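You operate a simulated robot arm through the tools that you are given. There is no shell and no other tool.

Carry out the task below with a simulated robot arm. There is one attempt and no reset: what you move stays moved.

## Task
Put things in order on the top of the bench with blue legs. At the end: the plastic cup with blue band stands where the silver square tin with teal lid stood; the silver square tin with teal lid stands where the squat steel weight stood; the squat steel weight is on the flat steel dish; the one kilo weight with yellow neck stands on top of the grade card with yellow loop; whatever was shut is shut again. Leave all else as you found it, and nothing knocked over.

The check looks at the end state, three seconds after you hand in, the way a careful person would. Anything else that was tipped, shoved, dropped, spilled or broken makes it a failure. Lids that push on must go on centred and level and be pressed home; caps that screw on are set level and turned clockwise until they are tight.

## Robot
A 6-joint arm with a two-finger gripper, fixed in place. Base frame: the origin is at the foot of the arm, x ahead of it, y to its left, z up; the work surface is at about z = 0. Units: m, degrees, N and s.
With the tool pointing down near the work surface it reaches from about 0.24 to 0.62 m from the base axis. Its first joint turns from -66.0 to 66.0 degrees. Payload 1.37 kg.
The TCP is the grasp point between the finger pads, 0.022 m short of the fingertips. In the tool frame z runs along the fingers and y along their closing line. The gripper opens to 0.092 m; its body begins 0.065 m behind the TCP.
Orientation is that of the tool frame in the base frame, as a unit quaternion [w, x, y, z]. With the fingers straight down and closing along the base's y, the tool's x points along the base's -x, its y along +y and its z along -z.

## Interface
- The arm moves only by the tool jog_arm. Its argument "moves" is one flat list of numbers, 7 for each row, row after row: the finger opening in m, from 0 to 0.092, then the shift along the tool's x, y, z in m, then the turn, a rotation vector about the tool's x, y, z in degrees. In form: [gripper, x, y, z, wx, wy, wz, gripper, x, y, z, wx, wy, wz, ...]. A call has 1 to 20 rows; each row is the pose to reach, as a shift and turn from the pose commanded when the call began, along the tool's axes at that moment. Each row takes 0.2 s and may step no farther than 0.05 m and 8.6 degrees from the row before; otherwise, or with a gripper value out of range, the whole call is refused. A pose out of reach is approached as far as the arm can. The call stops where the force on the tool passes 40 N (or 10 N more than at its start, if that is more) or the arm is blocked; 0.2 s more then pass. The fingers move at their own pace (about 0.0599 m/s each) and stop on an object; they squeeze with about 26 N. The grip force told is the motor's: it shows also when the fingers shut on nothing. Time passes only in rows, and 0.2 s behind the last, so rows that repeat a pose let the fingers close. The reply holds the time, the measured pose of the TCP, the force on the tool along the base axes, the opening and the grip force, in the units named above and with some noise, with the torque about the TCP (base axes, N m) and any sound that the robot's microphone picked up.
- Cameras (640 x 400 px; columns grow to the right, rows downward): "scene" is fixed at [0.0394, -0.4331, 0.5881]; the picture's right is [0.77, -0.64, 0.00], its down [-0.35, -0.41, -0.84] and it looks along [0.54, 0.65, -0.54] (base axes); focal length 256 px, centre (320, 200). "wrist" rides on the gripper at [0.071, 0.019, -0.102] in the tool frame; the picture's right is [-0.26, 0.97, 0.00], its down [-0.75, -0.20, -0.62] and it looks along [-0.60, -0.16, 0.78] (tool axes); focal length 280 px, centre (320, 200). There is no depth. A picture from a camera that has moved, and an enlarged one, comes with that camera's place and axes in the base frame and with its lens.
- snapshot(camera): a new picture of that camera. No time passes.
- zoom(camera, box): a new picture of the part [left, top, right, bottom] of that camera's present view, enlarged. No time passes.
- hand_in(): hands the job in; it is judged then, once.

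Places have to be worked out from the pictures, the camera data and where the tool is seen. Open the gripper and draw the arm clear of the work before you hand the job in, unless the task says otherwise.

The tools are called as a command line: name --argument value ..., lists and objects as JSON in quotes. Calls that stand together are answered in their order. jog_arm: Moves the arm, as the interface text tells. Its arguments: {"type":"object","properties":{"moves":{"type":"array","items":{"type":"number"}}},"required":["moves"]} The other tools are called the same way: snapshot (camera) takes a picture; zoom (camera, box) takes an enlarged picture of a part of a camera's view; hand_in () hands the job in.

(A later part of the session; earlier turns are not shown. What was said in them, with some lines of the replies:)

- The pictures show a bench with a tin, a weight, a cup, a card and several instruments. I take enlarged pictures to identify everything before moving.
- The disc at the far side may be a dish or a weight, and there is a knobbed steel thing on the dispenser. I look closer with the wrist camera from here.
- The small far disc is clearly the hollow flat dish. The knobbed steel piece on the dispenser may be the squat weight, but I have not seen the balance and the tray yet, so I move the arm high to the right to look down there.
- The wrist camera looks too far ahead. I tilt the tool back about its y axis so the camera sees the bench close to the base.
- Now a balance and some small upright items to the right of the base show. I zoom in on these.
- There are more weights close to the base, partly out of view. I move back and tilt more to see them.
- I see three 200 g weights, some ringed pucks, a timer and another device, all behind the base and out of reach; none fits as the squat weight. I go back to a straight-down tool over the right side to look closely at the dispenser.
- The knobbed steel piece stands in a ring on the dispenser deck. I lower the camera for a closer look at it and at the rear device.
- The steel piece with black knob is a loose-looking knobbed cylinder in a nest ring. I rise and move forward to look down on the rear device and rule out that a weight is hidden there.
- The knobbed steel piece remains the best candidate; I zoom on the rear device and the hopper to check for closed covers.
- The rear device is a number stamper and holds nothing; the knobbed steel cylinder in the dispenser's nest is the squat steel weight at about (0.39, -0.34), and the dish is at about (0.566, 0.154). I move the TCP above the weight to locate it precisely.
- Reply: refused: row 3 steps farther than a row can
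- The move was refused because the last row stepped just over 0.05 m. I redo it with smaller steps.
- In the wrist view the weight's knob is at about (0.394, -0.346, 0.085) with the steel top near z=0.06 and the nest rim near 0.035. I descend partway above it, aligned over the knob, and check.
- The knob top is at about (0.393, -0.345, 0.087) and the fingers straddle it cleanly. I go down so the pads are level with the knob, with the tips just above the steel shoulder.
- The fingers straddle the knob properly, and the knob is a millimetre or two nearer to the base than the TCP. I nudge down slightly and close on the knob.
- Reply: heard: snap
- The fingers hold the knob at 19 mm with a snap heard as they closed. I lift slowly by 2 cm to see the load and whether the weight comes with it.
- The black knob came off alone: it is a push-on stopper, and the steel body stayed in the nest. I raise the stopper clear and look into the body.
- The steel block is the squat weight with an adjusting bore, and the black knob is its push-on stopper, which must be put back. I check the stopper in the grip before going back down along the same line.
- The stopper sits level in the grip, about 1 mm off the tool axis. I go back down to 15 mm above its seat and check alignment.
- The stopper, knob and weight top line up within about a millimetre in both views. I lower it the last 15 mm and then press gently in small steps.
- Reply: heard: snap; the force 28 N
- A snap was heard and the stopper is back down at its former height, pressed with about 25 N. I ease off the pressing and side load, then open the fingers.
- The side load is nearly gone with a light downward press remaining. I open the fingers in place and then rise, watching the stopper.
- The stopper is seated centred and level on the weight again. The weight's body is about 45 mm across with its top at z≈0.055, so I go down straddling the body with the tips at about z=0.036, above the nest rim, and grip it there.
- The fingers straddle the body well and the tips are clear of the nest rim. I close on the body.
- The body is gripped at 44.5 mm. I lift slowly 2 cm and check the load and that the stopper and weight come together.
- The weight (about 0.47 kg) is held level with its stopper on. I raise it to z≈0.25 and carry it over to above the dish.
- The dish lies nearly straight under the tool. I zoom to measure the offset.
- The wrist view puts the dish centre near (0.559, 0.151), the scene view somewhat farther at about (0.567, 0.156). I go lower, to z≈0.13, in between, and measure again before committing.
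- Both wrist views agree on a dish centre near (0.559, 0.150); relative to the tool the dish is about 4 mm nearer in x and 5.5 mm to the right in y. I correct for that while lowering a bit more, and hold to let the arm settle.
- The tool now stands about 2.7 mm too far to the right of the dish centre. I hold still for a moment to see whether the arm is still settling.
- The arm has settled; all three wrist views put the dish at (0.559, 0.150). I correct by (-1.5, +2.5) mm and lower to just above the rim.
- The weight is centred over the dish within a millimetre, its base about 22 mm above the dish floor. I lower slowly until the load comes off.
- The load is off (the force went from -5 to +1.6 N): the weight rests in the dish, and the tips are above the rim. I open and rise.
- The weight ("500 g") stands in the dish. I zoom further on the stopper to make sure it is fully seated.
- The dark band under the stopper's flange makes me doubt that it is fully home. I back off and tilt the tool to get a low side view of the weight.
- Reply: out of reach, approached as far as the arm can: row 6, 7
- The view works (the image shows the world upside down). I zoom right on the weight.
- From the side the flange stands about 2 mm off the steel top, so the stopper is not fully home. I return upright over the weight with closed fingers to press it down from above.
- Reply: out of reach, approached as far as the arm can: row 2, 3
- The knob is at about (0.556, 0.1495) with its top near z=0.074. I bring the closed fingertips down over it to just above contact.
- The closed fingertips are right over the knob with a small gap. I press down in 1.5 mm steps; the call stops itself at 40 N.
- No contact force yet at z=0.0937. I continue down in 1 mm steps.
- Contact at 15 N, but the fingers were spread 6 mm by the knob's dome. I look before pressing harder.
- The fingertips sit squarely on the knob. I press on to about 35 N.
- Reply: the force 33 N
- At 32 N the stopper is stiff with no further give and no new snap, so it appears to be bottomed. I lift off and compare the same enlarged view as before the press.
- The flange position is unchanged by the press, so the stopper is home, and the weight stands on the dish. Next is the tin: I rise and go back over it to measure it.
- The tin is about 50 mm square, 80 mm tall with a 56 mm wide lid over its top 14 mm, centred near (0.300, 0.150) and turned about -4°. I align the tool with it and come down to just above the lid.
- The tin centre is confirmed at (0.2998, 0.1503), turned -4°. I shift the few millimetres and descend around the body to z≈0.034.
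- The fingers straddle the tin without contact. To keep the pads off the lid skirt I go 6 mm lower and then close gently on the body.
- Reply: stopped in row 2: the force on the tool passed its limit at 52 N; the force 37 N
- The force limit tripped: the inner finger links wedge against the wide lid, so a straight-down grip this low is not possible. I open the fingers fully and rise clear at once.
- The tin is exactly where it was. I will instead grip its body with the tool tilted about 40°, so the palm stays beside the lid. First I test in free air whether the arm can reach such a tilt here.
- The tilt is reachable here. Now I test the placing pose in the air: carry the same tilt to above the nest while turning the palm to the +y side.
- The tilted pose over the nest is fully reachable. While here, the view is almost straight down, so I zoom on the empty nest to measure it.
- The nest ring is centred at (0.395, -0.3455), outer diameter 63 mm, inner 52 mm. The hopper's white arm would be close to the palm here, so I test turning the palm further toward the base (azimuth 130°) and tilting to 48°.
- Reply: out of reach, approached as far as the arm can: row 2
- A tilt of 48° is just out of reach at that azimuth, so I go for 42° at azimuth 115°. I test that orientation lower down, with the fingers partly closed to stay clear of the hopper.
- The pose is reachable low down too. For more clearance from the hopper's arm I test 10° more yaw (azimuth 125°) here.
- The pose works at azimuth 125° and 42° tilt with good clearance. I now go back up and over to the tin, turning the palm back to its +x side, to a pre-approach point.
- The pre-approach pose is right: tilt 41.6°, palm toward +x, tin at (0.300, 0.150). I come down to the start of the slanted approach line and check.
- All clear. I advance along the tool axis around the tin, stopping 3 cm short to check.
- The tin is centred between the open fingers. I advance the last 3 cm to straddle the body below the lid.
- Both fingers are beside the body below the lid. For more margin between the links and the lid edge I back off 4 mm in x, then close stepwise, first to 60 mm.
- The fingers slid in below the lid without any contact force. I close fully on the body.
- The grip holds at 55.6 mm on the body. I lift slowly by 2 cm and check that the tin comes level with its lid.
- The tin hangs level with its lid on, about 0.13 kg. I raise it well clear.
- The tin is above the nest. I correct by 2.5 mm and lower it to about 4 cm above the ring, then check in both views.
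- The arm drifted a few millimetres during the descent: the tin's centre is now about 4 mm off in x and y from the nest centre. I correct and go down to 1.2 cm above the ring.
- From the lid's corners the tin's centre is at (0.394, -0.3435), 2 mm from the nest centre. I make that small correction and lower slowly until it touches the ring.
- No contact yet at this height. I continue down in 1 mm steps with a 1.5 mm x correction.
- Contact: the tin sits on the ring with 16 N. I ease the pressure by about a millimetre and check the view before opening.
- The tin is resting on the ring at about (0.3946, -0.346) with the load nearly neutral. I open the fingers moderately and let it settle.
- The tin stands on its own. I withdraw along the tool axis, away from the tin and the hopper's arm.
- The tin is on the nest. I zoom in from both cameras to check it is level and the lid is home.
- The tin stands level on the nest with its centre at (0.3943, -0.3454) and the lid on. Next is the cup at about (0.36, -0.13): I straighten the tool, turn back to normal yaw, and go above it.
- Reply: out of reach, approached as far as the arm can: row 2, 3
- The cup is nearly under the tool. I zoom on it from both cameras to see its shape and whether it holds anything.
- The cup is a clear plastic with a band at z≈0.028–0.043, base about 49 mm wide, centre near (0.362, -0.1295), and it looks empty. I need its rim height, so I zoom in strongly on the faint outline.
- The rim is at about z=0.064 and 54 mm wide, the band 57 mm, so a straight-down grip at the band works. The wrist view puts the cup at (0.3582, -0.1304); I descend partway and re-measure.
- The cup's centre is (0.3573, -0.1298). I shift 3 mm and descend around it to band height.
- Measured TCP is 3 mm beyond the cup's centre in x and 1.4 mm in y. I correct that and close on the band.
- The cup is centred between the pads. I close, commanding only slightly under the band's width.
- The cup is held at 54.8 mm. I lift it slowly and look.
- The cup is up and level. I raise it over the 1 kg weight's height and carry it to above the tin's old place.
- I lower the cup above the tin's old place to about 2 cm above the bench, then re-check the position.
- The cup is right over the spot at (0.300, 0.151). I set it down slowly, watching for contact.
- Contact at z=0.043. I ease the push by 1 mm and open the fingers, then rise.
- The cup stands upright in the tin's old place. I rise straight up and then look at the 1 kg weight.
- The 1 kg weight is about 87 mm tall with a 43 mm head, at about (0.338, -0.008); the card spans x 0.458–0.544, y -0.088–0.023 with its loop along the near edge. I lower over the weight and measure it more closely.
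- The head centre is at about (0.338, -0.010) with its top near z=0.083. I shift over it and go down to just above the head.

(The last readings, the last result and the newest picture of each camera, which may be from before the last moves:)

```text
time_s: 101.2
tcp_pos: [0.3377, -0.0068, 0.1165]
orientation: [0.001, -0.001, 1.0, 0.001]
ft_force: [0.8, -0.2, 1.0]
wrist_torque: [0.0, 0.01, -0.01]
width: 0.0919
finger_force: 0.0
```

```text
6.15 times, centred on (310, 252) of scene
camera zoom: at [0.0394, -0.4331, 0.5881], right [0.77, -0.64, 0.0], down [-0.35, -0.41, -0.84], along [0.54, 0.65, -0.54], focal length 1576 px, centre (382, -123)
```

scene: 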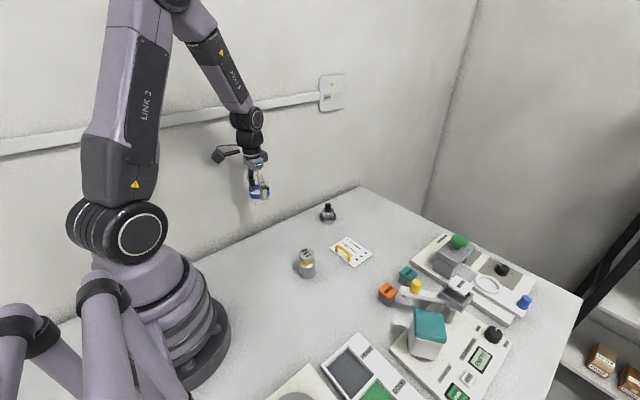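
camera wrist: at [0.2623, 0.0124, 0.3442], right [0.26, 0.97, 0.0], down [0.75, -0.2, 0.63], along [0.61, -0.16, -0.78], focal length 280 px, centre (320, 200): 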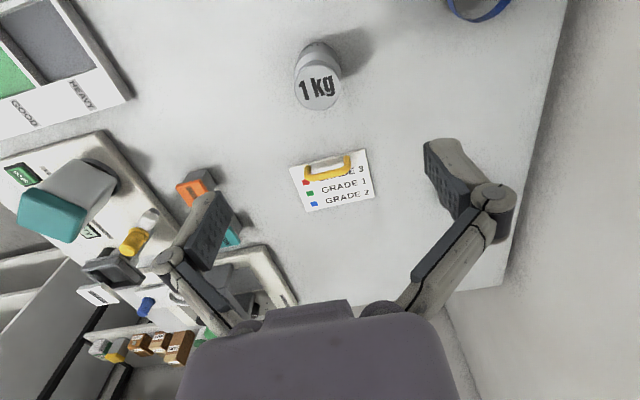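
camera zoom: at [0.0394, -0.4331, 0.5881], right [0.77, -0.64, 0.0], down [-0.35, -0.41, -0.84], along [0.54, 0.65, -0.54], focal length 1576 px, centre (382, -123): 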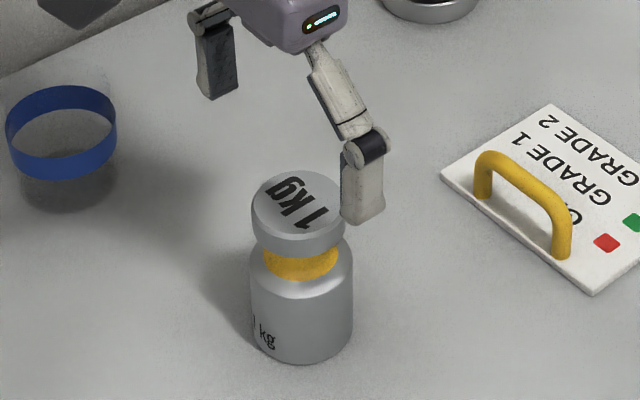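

The head is at (0.3375, -0.0099); I shift 3 mm in y and go down so that the pads are level with the head.

jog_arm --moves '[0.092, 0.0002, -0.003, 0.015, 0, 0, 0, 0.092, 0.0002, -0.003, 0.03, 0, 0, 0, 0.075, 0.0002, -0.003, 0.0395, 0, 0, 0, 0.06, 0.0002, -0.003, 0.0395, 0, 0, 0, 0.06, 0.0002, -0.003, 0.0395, 0, 0, 0]'

zoom --camera "wrist" --box '[200, 60, 440, 240]'

zoom --camera "scene" --box '[275, 220, 345, 285]'

```text
time_s: 102.4
tcp_pos: [0.3385, -0.011, 0.0766]
orientation: [0.001, -0.001, 1.0, 0.001]
ft_force: [0.0, 0.2, -1.1]
wrist_torque: [0.02, -0.03, 0.0]
width: 0.06
finger_force: 0.1
```

```text
2.22 times, centred on (320, 150) of wrist
camera zoom: at [0.2668, 0.0083, 0.1792], right [0.26, 0.97, 0.0], down [0.75, -0.2, 0.63], along [0.61, -0.16, -0.78], focal length 623 px, centre (320, 311)
```

zoom: 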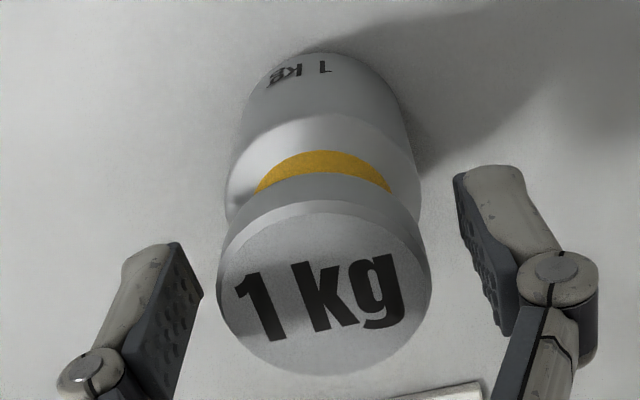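

```text
6.15 times, centred on (310, 252) of scene
camera zoom: at [0.0394, -0.4331, 0.5881], right [0.77, -0.64, 0.0], down [-0.35, -0.41, -0.84], along [0.54, 0.65, -0.54], focal length 1576 px, centre (382, -123)
```

zoom: 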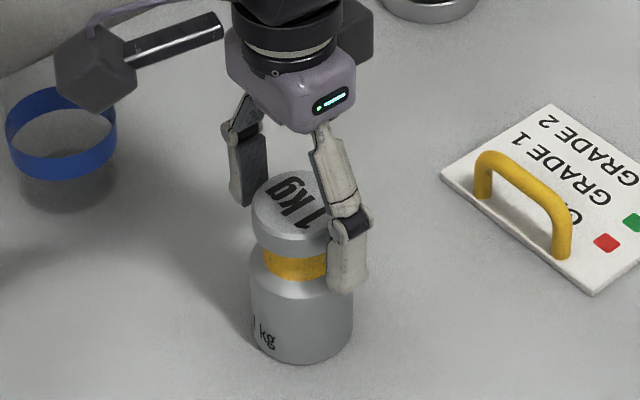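

The pads are level with the head on both sides. I close on it.

jog_arm --moves '[0.045, 0, 0, 0, 0, 0, 0, 0.02, 0, 0, 0, 0, 0, 0, 0.02, 0, 0, 0, 0, 0, 0, 0.02, 0, 0, 0, 0, 0, 0]'

zoom --camera "wrist" --box '[200, 60, 440, 240]'

```text
time_s: 103.4
tcp_pos: [0.3369, -0.0105, 0.0763]
orientation: [0.0, -0.001, 1.0, 0.0]
ft_force: [-0.6, 4.1, 4.9]
wrist_torque: [0.09, 0.09, 0.02]
width: 0.0418
finger_force: 26.4
```

```text
2.22 times, centred on (320, 150) of wrist
camera zoom: at [0.2668, 0.0084, 0.1794], right [0.26, 0.97, 0.0], down [0.75, -0.2, 0.63], along [0.61, -0.16, -0.78], focal length 623 px, centre (320, 311)
```

zoom: 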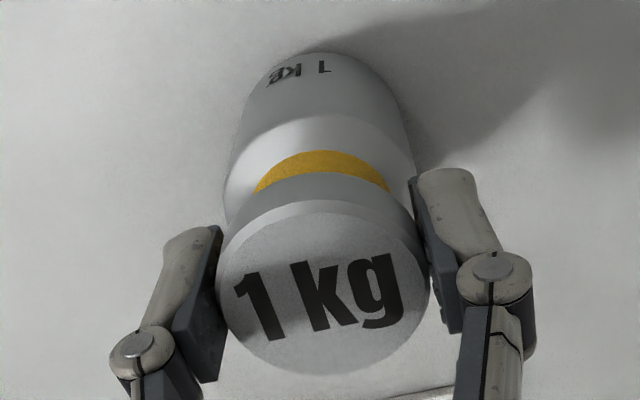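

The head is gripped at 41.8 mm. I lift very slowly and check the load.

jog_arm --moves '[0.02, 0, 0, -0.002, 0, 0, 0, 0.02, 0, 0, -0.004, 0, 0, 0, 0.02, 0, 0, -0.007, 0, 0, 0, 0.02, 0, 0, -0.011, 0, 0, 0, 0.02, 0, 0, -0.016, 0, 0, 0, 0.02, 0, 0, -0.016, 0, 0, 0]'

zoom --camera "wrist" --box '[200, 60, 440, 240]'

zoom --camera "scene" --box '[275, 220, 345, 285]'

```text
time_s: 104.8
tcp_pos: [0.3373, -0.0098, 0.0942]
orientation: [0.0, 0.0, 1.0, 0.002]
ft_force: [0.0, 0.5, -10.0]
wrist_torque: [-0.01, 0.01, 0.03]
width: 0.0418
finger_force: 25.8
```

```text
2.22 times, centred on (320, 150) of wrist
camera zoom: at [0.2664, 0.0084, 0.1963], right [0.26, 0.97, 0.0], down [0.75, -0.2, 0.63], along [0.6, -0.16, -0.78], focal length 623 px, centre (320, 311)
```

zoom: 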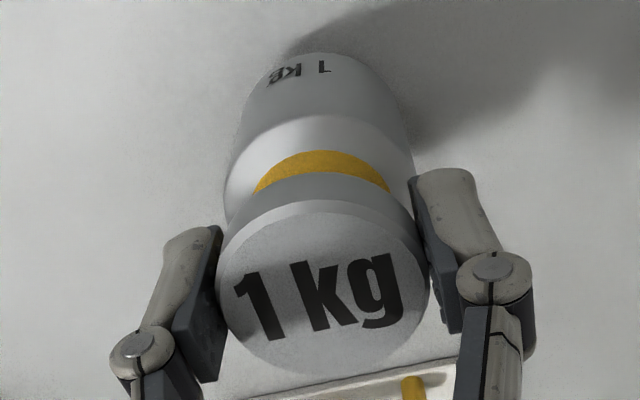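

```text
6.15 times, centred on (310, 252) of scene
camera zoom: at [0.0394, -0.4331, 0.5881], right [0.77, -0.64, 0.0], down [-0.35, -0.41, -0.84], along [0.54, 0.65, -0.54], focal length 1576 px, centre (382, -123)
```

zoom: 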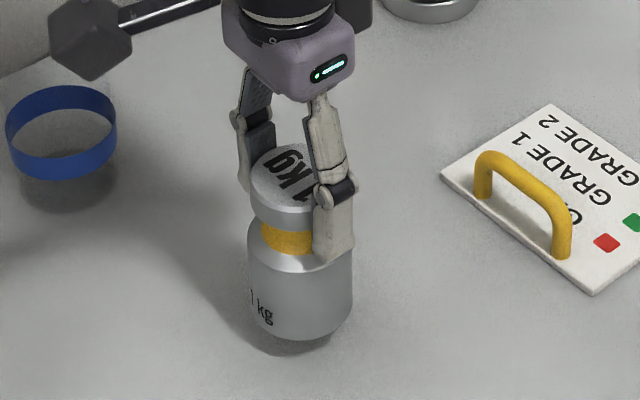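

The 1 kg weight hangs securely (10 N). The card's free area beside the loop is centred around (0.507, -0.030), so I raise the weight and carry it gently there.

jog_arm --moves '[0.02, 0, 0, -0.015, 0, 0, 0, 0.02, 0, 0, -0.04, 0, 0, 0, 0.02, 0, 0, -0.065, 0, 0, 0, 0.02, 0, 0, -0.09, 0, 0, 0, 0.02, 0, 0, -0.105, 0, 0, 0, 0.02, -0.015, -0.002, -0.11, 0, 0, 0, 0.02, -0.04, -0.005, -0.11, 0, 0, 0, 0.02, -0.068, -0.008, -0.11, 0, 0, 0, 0.02, -0.096, -0.012, -0.11, 0, 0, 0, 0.02, -0.124, -0.015, -0.11, 0, 0, 0, 0.02, -0.15, -0.018, -0.11, 0, 0, 0, 0.02, -0.165, -0.02, -0.11, 0, 0, 0, 0.02, -0.17, -0.02, -0.11, 0, 0, 0, 0.02, -0.17, -0.02, -0.11, 0, 0, 0]'

snapshot --camera "wrist"

snapshot --camera "scene"

```text
time_s: 107.8
tcp_pos: [0.5089, -0.0298, 0.2047]
orientation: [0.0, -0.001, 1.0, 0.0]
ft_force: [0.1, 0.4, -9.5]
wrist_torque: [-0.03, 0.04, 0.04]
width: 0.0419
finger_force: 25.9
```

```text
taken
camera wrist: at [0.4373, -0.0115, 0.3059], right [0.26, 0.97, 0.0], down [0.75, -0.2, 0.63], along [0.6, -0.16, -0.78], focal length 280 px, centre (320, 200)
```

wrist: 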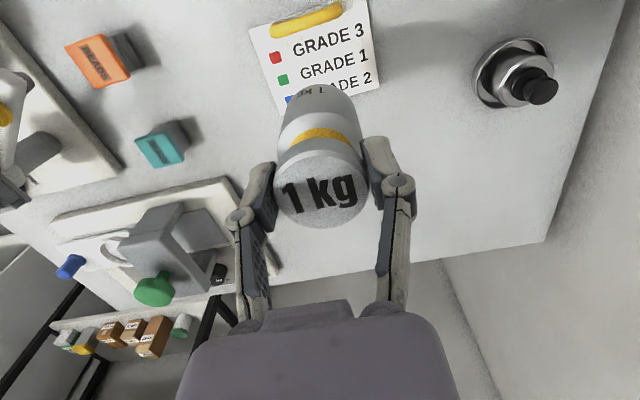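

```text
taken
```

scene: 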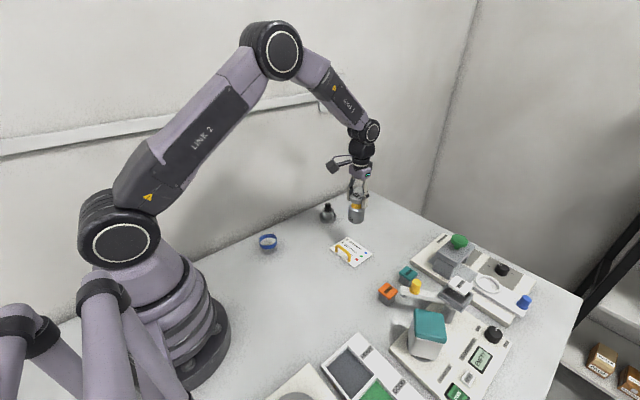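

The weight is over the card's free area. I lower it to about 2.5 cm above the card and verify the clearance to the loop.

jog_arm --moves '[0.02, 0.0005, 0, 0.015, 0, 0, 0, 0.02, 0.001, 0, 0.04, 0, 0, 0, 0.02, 0.0015, 0, 0.065, 0, 0, 0, 0.02, 0.0015, 0, 0.085, 0, 0, 0, 0.02, 0.0015, 0, 0.095, 0, 0, 0, 0.02, 0.0015, 0, 0.095, 0, 0, 0, 0.02, 0.0015, 0, 0.095, 0, 0, 0]'

zoom --camera "wrist" --box '[200, 0, 440, 180]'

zoom --camera "scene" --box '[315, 205, 385, 275]'

```text
time_s: 109.4
tcp_pos: [0.5064, -0.0302, 0.1094]
orientation: [0.001, -0.001, 1.0, 0.001]
ft_force: [-0.5, 0.6, -9.5]
wrist_torque: [-0.02, 0.02, 0.06]
width: 0.042
finger_force: 25.9
```

```text
2.22 times, centred on (320, 90) of wrist
camera zoom: at [0.4346, -0.0118, 0.2118], right [0.26, 0.97, 0.0], down [0.75, -0.2, 0.63], along [0.6, -0.16, -0.78], focal length 623 px, centre (320, 444)
```

zoom: 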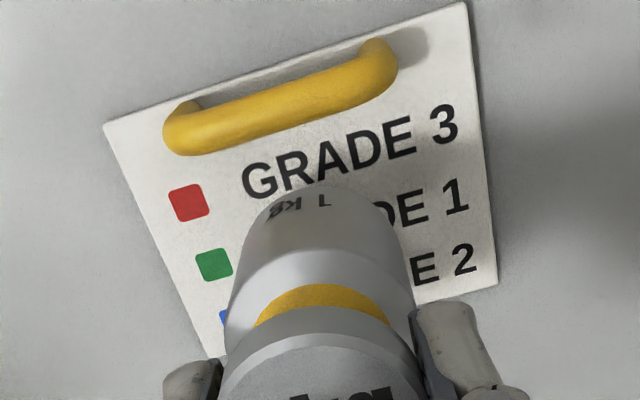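

```text
5.71 times, centred on (350, 240) of scene
camera zoom: at [0.0394, -0.4331, 0.5881], right [0.77, -0.64, 0.0], down [-0.35, -0.41, -0.84], along [0.54, 0.65, -0.54], focal length 1463 px, centre (149, -29)
```

zoom: 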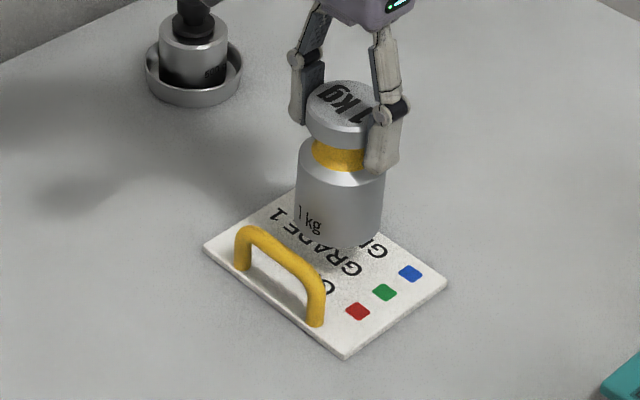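

The weight is well placed: 1.5 cm from the loop and inside the card's edges. I lower slowly towards contact.

jog_arm --moves '[0.02, 0, 0, 0.006, 0, 0, 0, 0.02, 0, 0, 0.013, 0, 0, 0, 0.02, 0, 0, 0.019, 0, 0, 0, 0.02, 0, 0, 0.023, 0, 0, 0, 0.02, 0, 0, 0.025, 0, 0, 0, 0.02, 0, 0, 0.025, 0, 0, 0]'

zoom --camera "scene" --box '[315, 205, 385, 275]'

```text
time_s: 110.8
tcp_pos: [0.5068, -0.0304, 0.0854]
orientation: [0.001, -0.001, 1.0, 0.001]
ft_force: [-0.6, 0.2, -9.6]
wrist_torque: [-0.01, 0.05, 0.03]
width: 0.0418
finger_force: 25.7
```

```text
5.71 times, centred on (350, 240) of scene
camera zoom: at [0.0394, -0.4331, 0.5881], right [0.77, -0.64, 0.0], down [-0.35, -0.41, -0.84], along [0.54, 0.65, -0.54], focal length 1463 px, centre (149, -29)
```

zoom: 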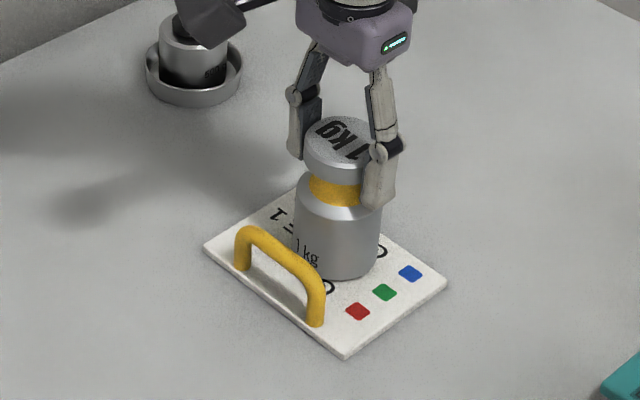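

Still hanging, a few millimetres above the card. I go down in 1 mm steps until the load comes off.

jog_arm --moves '[0.02, 0, 0, 0.001, 0, 0, 0, 0.02, 0, 0, 0.002, 0, 0, 0, 0.02, 0, 0, 0.003, 0, 0, 0, 0.02, 0, 0, 0.003, 0, 0, 0]'

```text
time_s: 111.8
tcp_pos: [0.5072, -0.0295, 0.0829]
orientation: [0.002, 0.0, 1.0, 0.001]
ft_force: [-4.0, -1.2, 13.1]
wrist_torque: [-0.02, 0.33, 0.0]
width: 0.0422
finger_force: 26.0
```

The weight is down on the card (force went to +13 N). I ease off about a millimetre and then open the fingers.

jog_arm --moves '[0.02, 0.0003, 0, -0.0007, 0, 0, 0, 0.02, 0.0003, 0, -0.001, 0, 0, 0, 0.02, 0.0003, 0, -0.001, 0, 0, 0]'

jog_arm --moves '[0.046, 0, 0, 0, 0, 0, 0, 0.055, 0, 0, 0, 0, 0, 0, 0.07, 0, 0, 0, 0, 0, 0, 0.07, 0, 0, 0, 0, 0, 0]'

zoom --camera "scene" --box '[315, 205, 385, 275]'

snapshot --camera "wrist"

```text
time_s: 112.6
tcp_pos: [0.5061, -0.0293, 0.0832]
orientation: [0.002, 0.0, 1.0, 0.001]
ft_force: [4.6, 1.9, 1.0]
wrist_torque: [0.1, -0.39, -0.03]
width: 0.0421
finger_force: 25.6
```

```text
time_s: 113.6
tcp_pos: [0.5055, -0.0294, 0.0837]
orientation: [0.001, -0.001, 1.0, 0.002]
ft_force: [1.5, 0.4, -0.2]
wrist_torque: [0.01, -0.02, 0.0]
width: 0.07
finger_force: 0.1
```

```text
5.71 times, centred on (350, 240) of scene
camera zoom: at [0.0394, -0.4331, 0.5881], right [0.77, -0.64, 0.0], down [-0.35, -0.41, -0.84], along [0.54, 0.65, -0.54], focal length 1463 px, centre (149, -29)
```

zoom: 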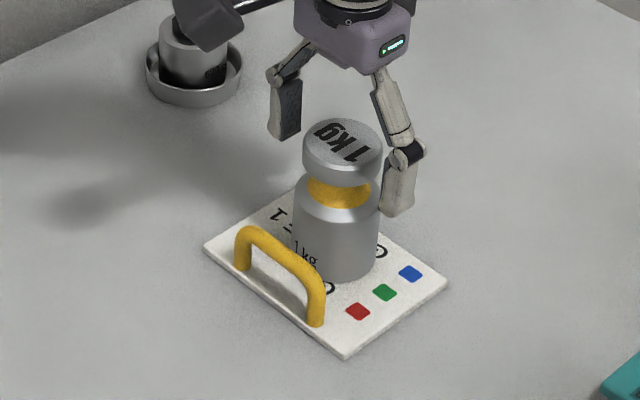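

```text
taken
camera wrist: at [0.4346, -0.0108, 0.1851], right [0.26, 0.97, 0.0], down [0.75, -0.2, 0.63], along [0.61, -0.16, -0.78], focal length 280 px, centre (320, 200)
```

wrist: 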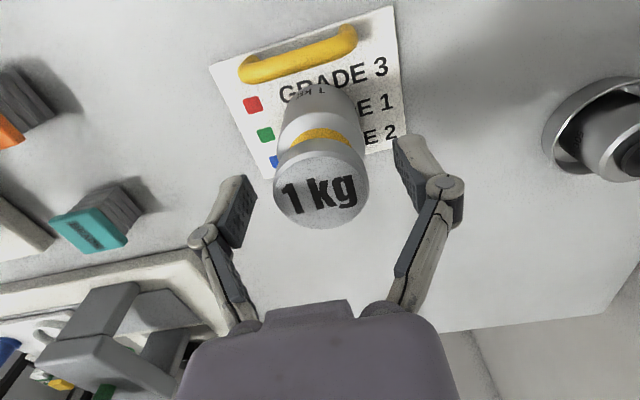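

The 1 kg weight stands on the card. I rise straight up and then inspect the whole bench.

jog_arm --moves '[0.07, 0, 0, -0.01, 0, 0, 0, 0.07, 0, 0, -0.03, 0, 0, 0, 0.092, 0, 0, -0.06, 0, 0, 0, 0.092, 0, 0, -0.1, 0, 0, 0, 0.092, 0, 0, -0.14, 0, 0, 0, 0.092, 0.04, 0, -0.165, 0, 0, 0, 0.092, 0.08, 0, -0.18, 0, 0, 0, 0.092, 0.08, 0, -0.18, 0, 0, 0]'

snapshot --camera "scene"

snapshot --camera "wrist"

zoom --camera "scene" --box '[310, 190, 380, 270]'

zoom --camera "scene" --box '[380, 220, 540, 380]'

```text
time_s: 115.4
tcp_pos: [0.4249, -0.0287, 0.2612]
orientation: [0.001, -0.001, 1.0, 0.001]
ft_force: [-0.6, -1.0, -0.1]
wrist_torque: [-0.01, 0.02, 0.0]
width: 0.092
finger_force: 0.0
```

```text
taken
```

scene: 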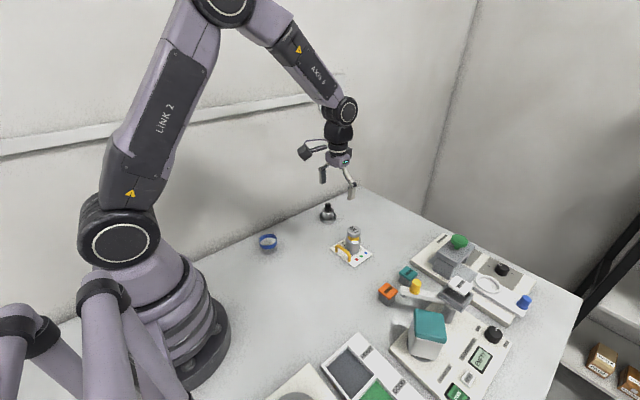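

```text
taken
camera wrist: at [0.3548, -0.0103, 0.3643], right [0.26, 0.97, 0.0], down [0.75, -0.2, 0.63], along [0.61, -0.16, -0.78], focal length 280 px, centre (320, 200)
```

wrist: 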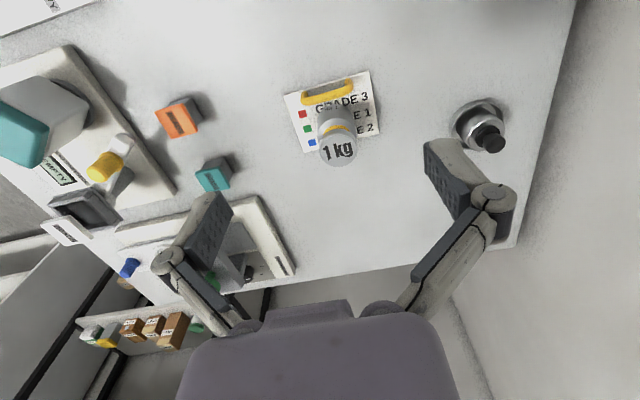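

```text
5.00 times, centred on (345, 230) of scene
camera zoom: at [0.0394, -0.4331, 0.5881], right [0.77, -0.64, 0.0], down [-0.35, -0.41, -0.84], along [0.54, 0.65, -0.54], focal length 1280 px, centre (195, 50)
```

zoom: 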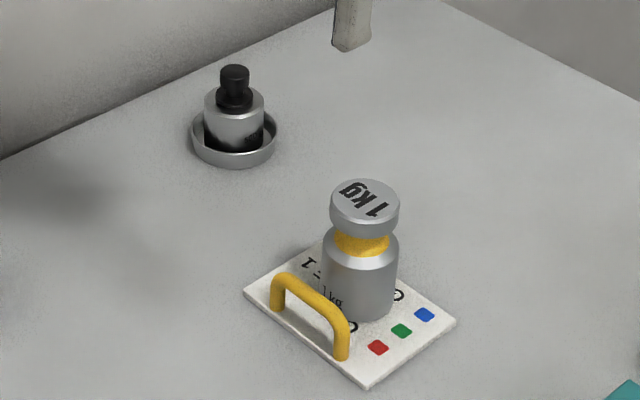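

```text
2.50 times, centred on (460, 300) of scene
camera zoom: at [0.0394, -0.4331, 0.5881], right [0.77, -0.64, 0.0], down [-0.35, -0.41, -0.84], along [0.54, 0.65, -0.54], focal length 640 px, centre (-30, -50)
```

zoom: 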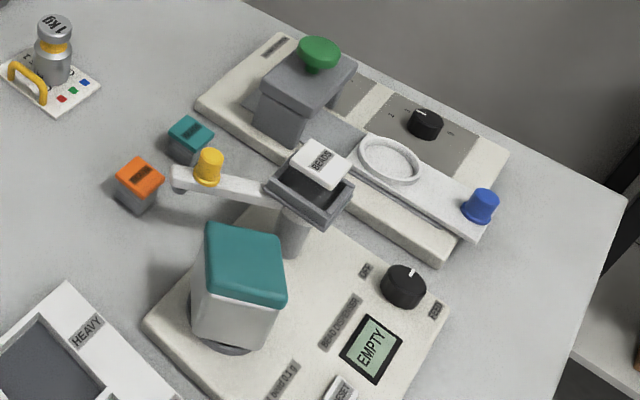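

Everything looks in order and the card, beads, hopper and stamper are unmoved. I verify the cup's place and the weight in the dish once more with enlarged views.

zoom --camera "scene" --box '[235, 210, 305, 265]'

zoom --camera "scene" --box '[300, 195, 350, 235]'

zoom --camera "scene" --box '[395, 295, 465, 365]'

zoom --camera "wrist" --box '[430, 80, 530, 170]'

```text
7.27 times, centred on (270, 238) of scene
camera zoom: at [0.0394, -0.4331, 0.5881], right [0.77, -0.64, 0.0], down [-0.35, -0.41, -0.84], along [0.54, 0.65, -0.54], focal length 1862 px, centre (684, -73)
```

zoom: 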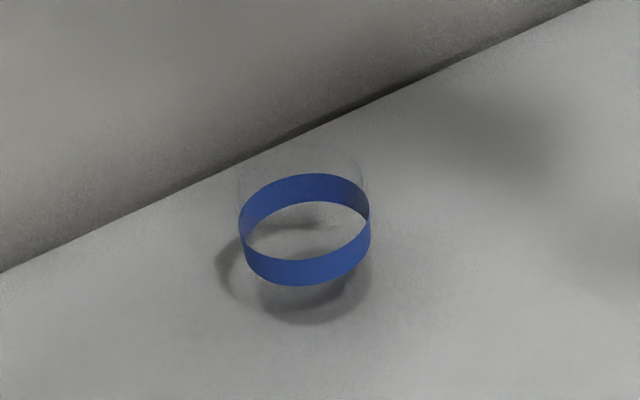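

```text
10.00 times, centred on (325, 215) of scene
camera zoom: at [0.0394, -0.4331, 0.5881], right [0.77, -0.64, 0.0], down [-0.35, -0.41, -0.84], along [0.54, 0.65, -0.54], focal length 2561 px, centre (270, 50)
```

zoom: 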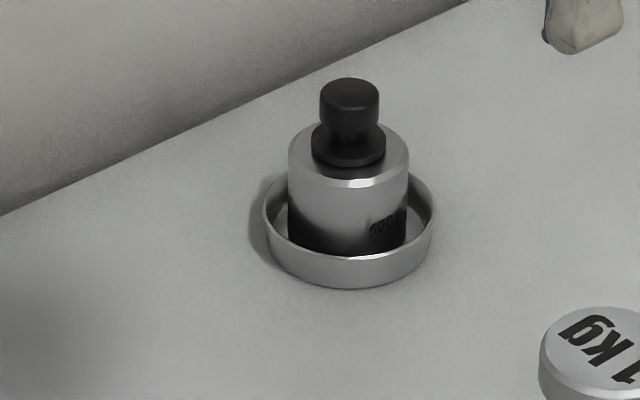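

```text
5.71 times, centred on (430, 330) of scene
camera zoom: at [0.0394, -0.4331, 0.5881], right [0.77, -0.64, 0.0], down [-0.35, -0.41, -0.84], along [0.54, 0.65, -0.54], focal length 1463 px, centre (-309, -543)
```

zoom: 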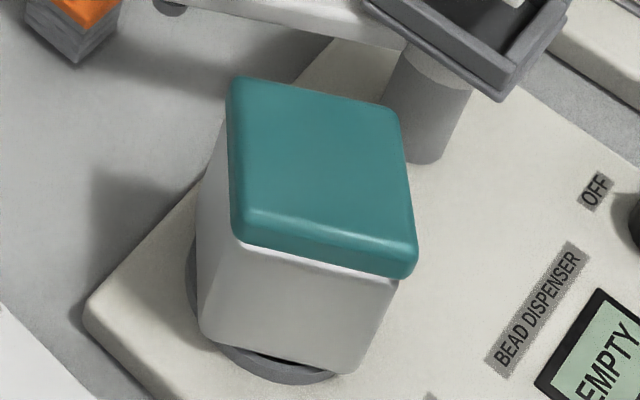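

```text
4.44 times, centred on (480, 125) of wrist
camera zoom: at [0.3548, -0.0103, 0.3643], right [0.26, 0.97, 0.0], down [0.75, -0.2, 0.63], along [0.61, -0.16, -0.78], focal length 1246 px, centre (-391, 533)
```

zoom: 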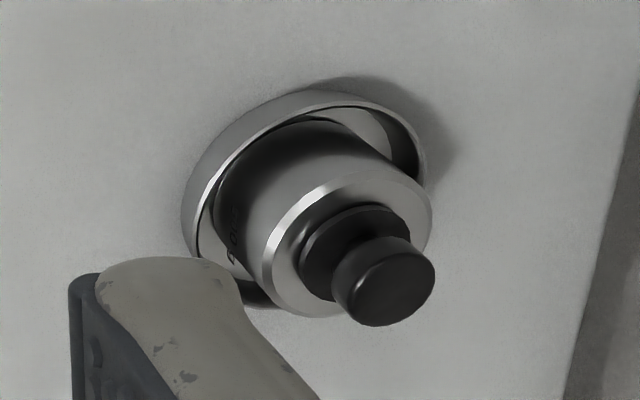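

Cup, tin and card look right. To be certain about the stopper I go back over the weight with closed fingers and measure it from the earlier vantage point.

jog_arm --moves '[0.06, -0.0264, 0.0356, 0, 0, 0, 0, 0.03, -0.0528, 0.0712, 0, 0, 0, 0, 0.0, -0.0792, 0.1068, 0, 0, 0, 0, 0.0, -0.1056, 0.1424, 0, 0, 0, 0, 0.0, -0.132, 0.178, 0, 0, 0, 0, 0.0, -0.132, 0.178, 0.035, 0, 0, 0, 0.0, -0.132, 0.178, 0.07, 0, 0, 0, 0.0, -0.132, 0.178, 0.1, 0, 0, 0, 0.0, -0.132, 0.178, 0.1, 0, 0, 0]'

zoom --camera "wrist" --box '[270, 40, 370, 130]'

zoom --camera "scene" --box '[300, 170, 360, 230]'

```text
time_s: 117.4
tcp_pos: [0.5585, 0.1473, 0.1642]
orientation: [0.001, -0.001, 1.0, 0.0]
ft_force: [0.7, 0.9, -0.7]
wrist_torque: [0.02, -0.01, -0.01]
width: 0.0
finger_force: 25.3
```

```text
4.44 times, centred on (320, 85) of wrist
camera zoom: at [0.4874, 0.1656, 0.2658], right [0.26, 0.97, 0.0], down [0.75, -0.2, 0.63], along [0.61, -0.16, -0.78], focal length 1246 px, centre (320, 711)
```

zoom: 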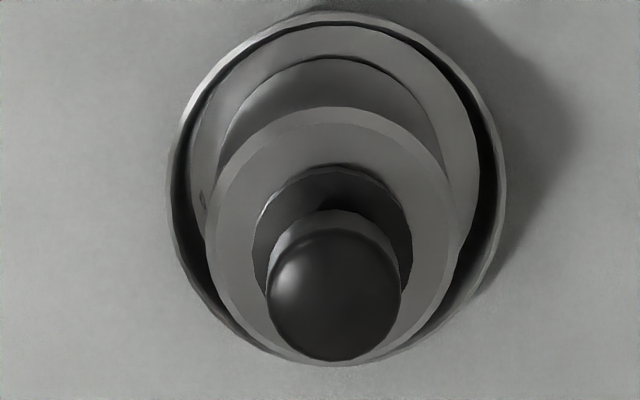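

```text
6.67 times, centred on (330, 200) of scene
camera zoom: at [0.0394, -0.4331, 0.5881], right [0.77, -0.64, 0.0], down [-0.35, -0.41, -0.84], along [0.54, 0.65, -0.54], focal length 1707 px, centre (253, 200)
```

zoom: 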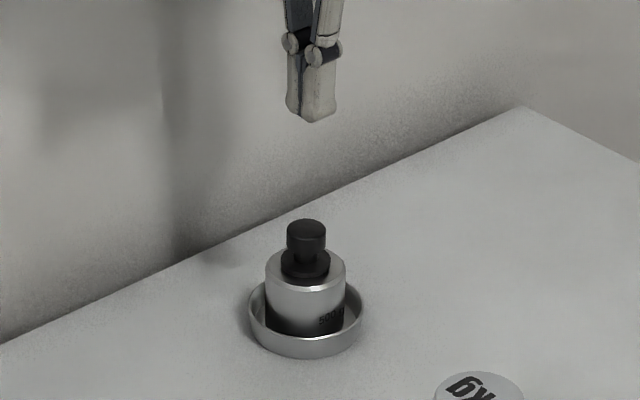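

The knob-to-shoulder height matches what I measured before I touched it (about 28 mm), and it is centred and level, so the stopper is home. I open the gripper and draw the arm up and clear to its starting pose.

jog_arm --moves '[0.0, 0, 0, -0.04, 0, 0, 0, 0.03, 0, 0, -0.08, 0, 0, 0, 0.06, 0, 0, -0.12, 0, 0, 0, 0.092, 0.02, -0.01, -0.155, 0, 0, 0, 0.092, 0.06, -0.025, -0.16, 0, 0, 0, 0.092, 0.1, -0.04, -0.16, 0, 0, 0, 0.092, 0.13, -0.05, -0.16, 0, 0, 0, 0.092, 0.13, -0.05, -0.16, 0, 0, 0]'

snapshot --camera "scene"

snapshot --camera "wrist"

```text
time_s: 119.2
tcp_pos: [0.4277, 0.0966, 0.3207]
orientation: [0.002, -0.001, 1.0, 0.0]
ft_force: [-0.3, 0.1, 0.5]
wrist_torque: [0.01, -0.03, 0.0]
width: 0.0918
finger_force: 0.0
```

```text
taken
```

scene: 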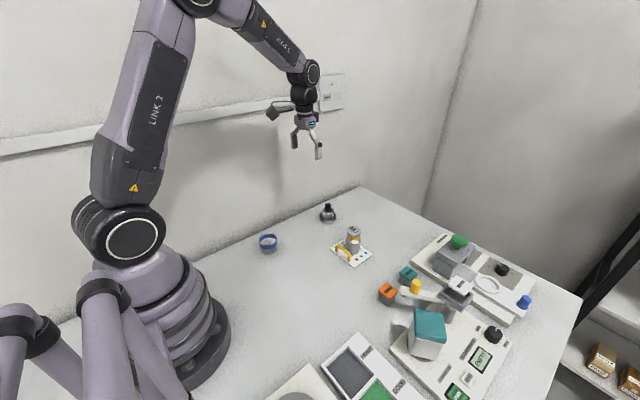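

```text
taken
camera wrist: at [0.3568, 0.116, 0.4234], right [0.26, 0.97, 0.0], down [0.75, -0.2, 0.63], along [0.61, -0.16, -0.78], focal length 280 px, centre (320, 200)
```

wrist: 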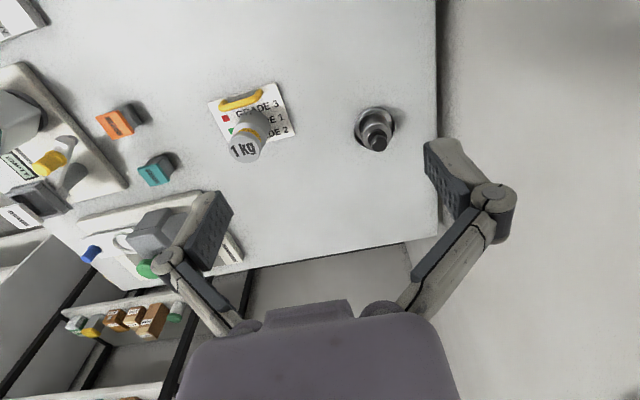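

The arm is clear and the gripper is open. The cup stands in the tin's old place and the lidded tin on the weight's nest. The stoppered squat weight is in the dish, and the 1 kg weight is on the card. Nothing else has moved, so I hand in.

hand_in

```text
The job is handed in.
```

I finished the job and handed it in. Every item is where the task wanted it, and nothing was knocked over.

- **Plastic cup with blue band:** it stands where the tin stood, within a couple of millimetres by the camera.
- **Silver square tin with teal lid:** it stands upright, lid on, where the squat weight stood. That spot is a raised ring on the bead dispenser. The tin is wider than the ring's opening, so it rests on the rim, not inside it.
- **Squat steel weight:** it sits inside the flat steel dish with its black stopper on.
- **One kilo weight with yellow neck:** it stands on the grade card, about 1.5 cm clear of the yellow loop.

Two things went wrong on the way:

- **Stopper popped off:** the black knob on the squat weight turned out to be a push-on stopper, and it came off when I first gripped it. I put it back, heard it snap, and later pressed it down with about 32 N. It sits centred and level. I could see a gap of roughly 2 mm under its rim, but its height matches what I measured before touching it, so I judged it fully home.
- **Force stop on the tin:** my first attempt to grip the tin jammed the fingers against its lid, and the arm stopped at 52 N. The tin did not move and the lid stayed level. I then picked it up with the gripper tilted instead.

The card, bead boxes, hopper and stamper looked unmoved in the last pictures. I did not re-check the balance and the small weights behind the base at the end, but the arm never worked near them.
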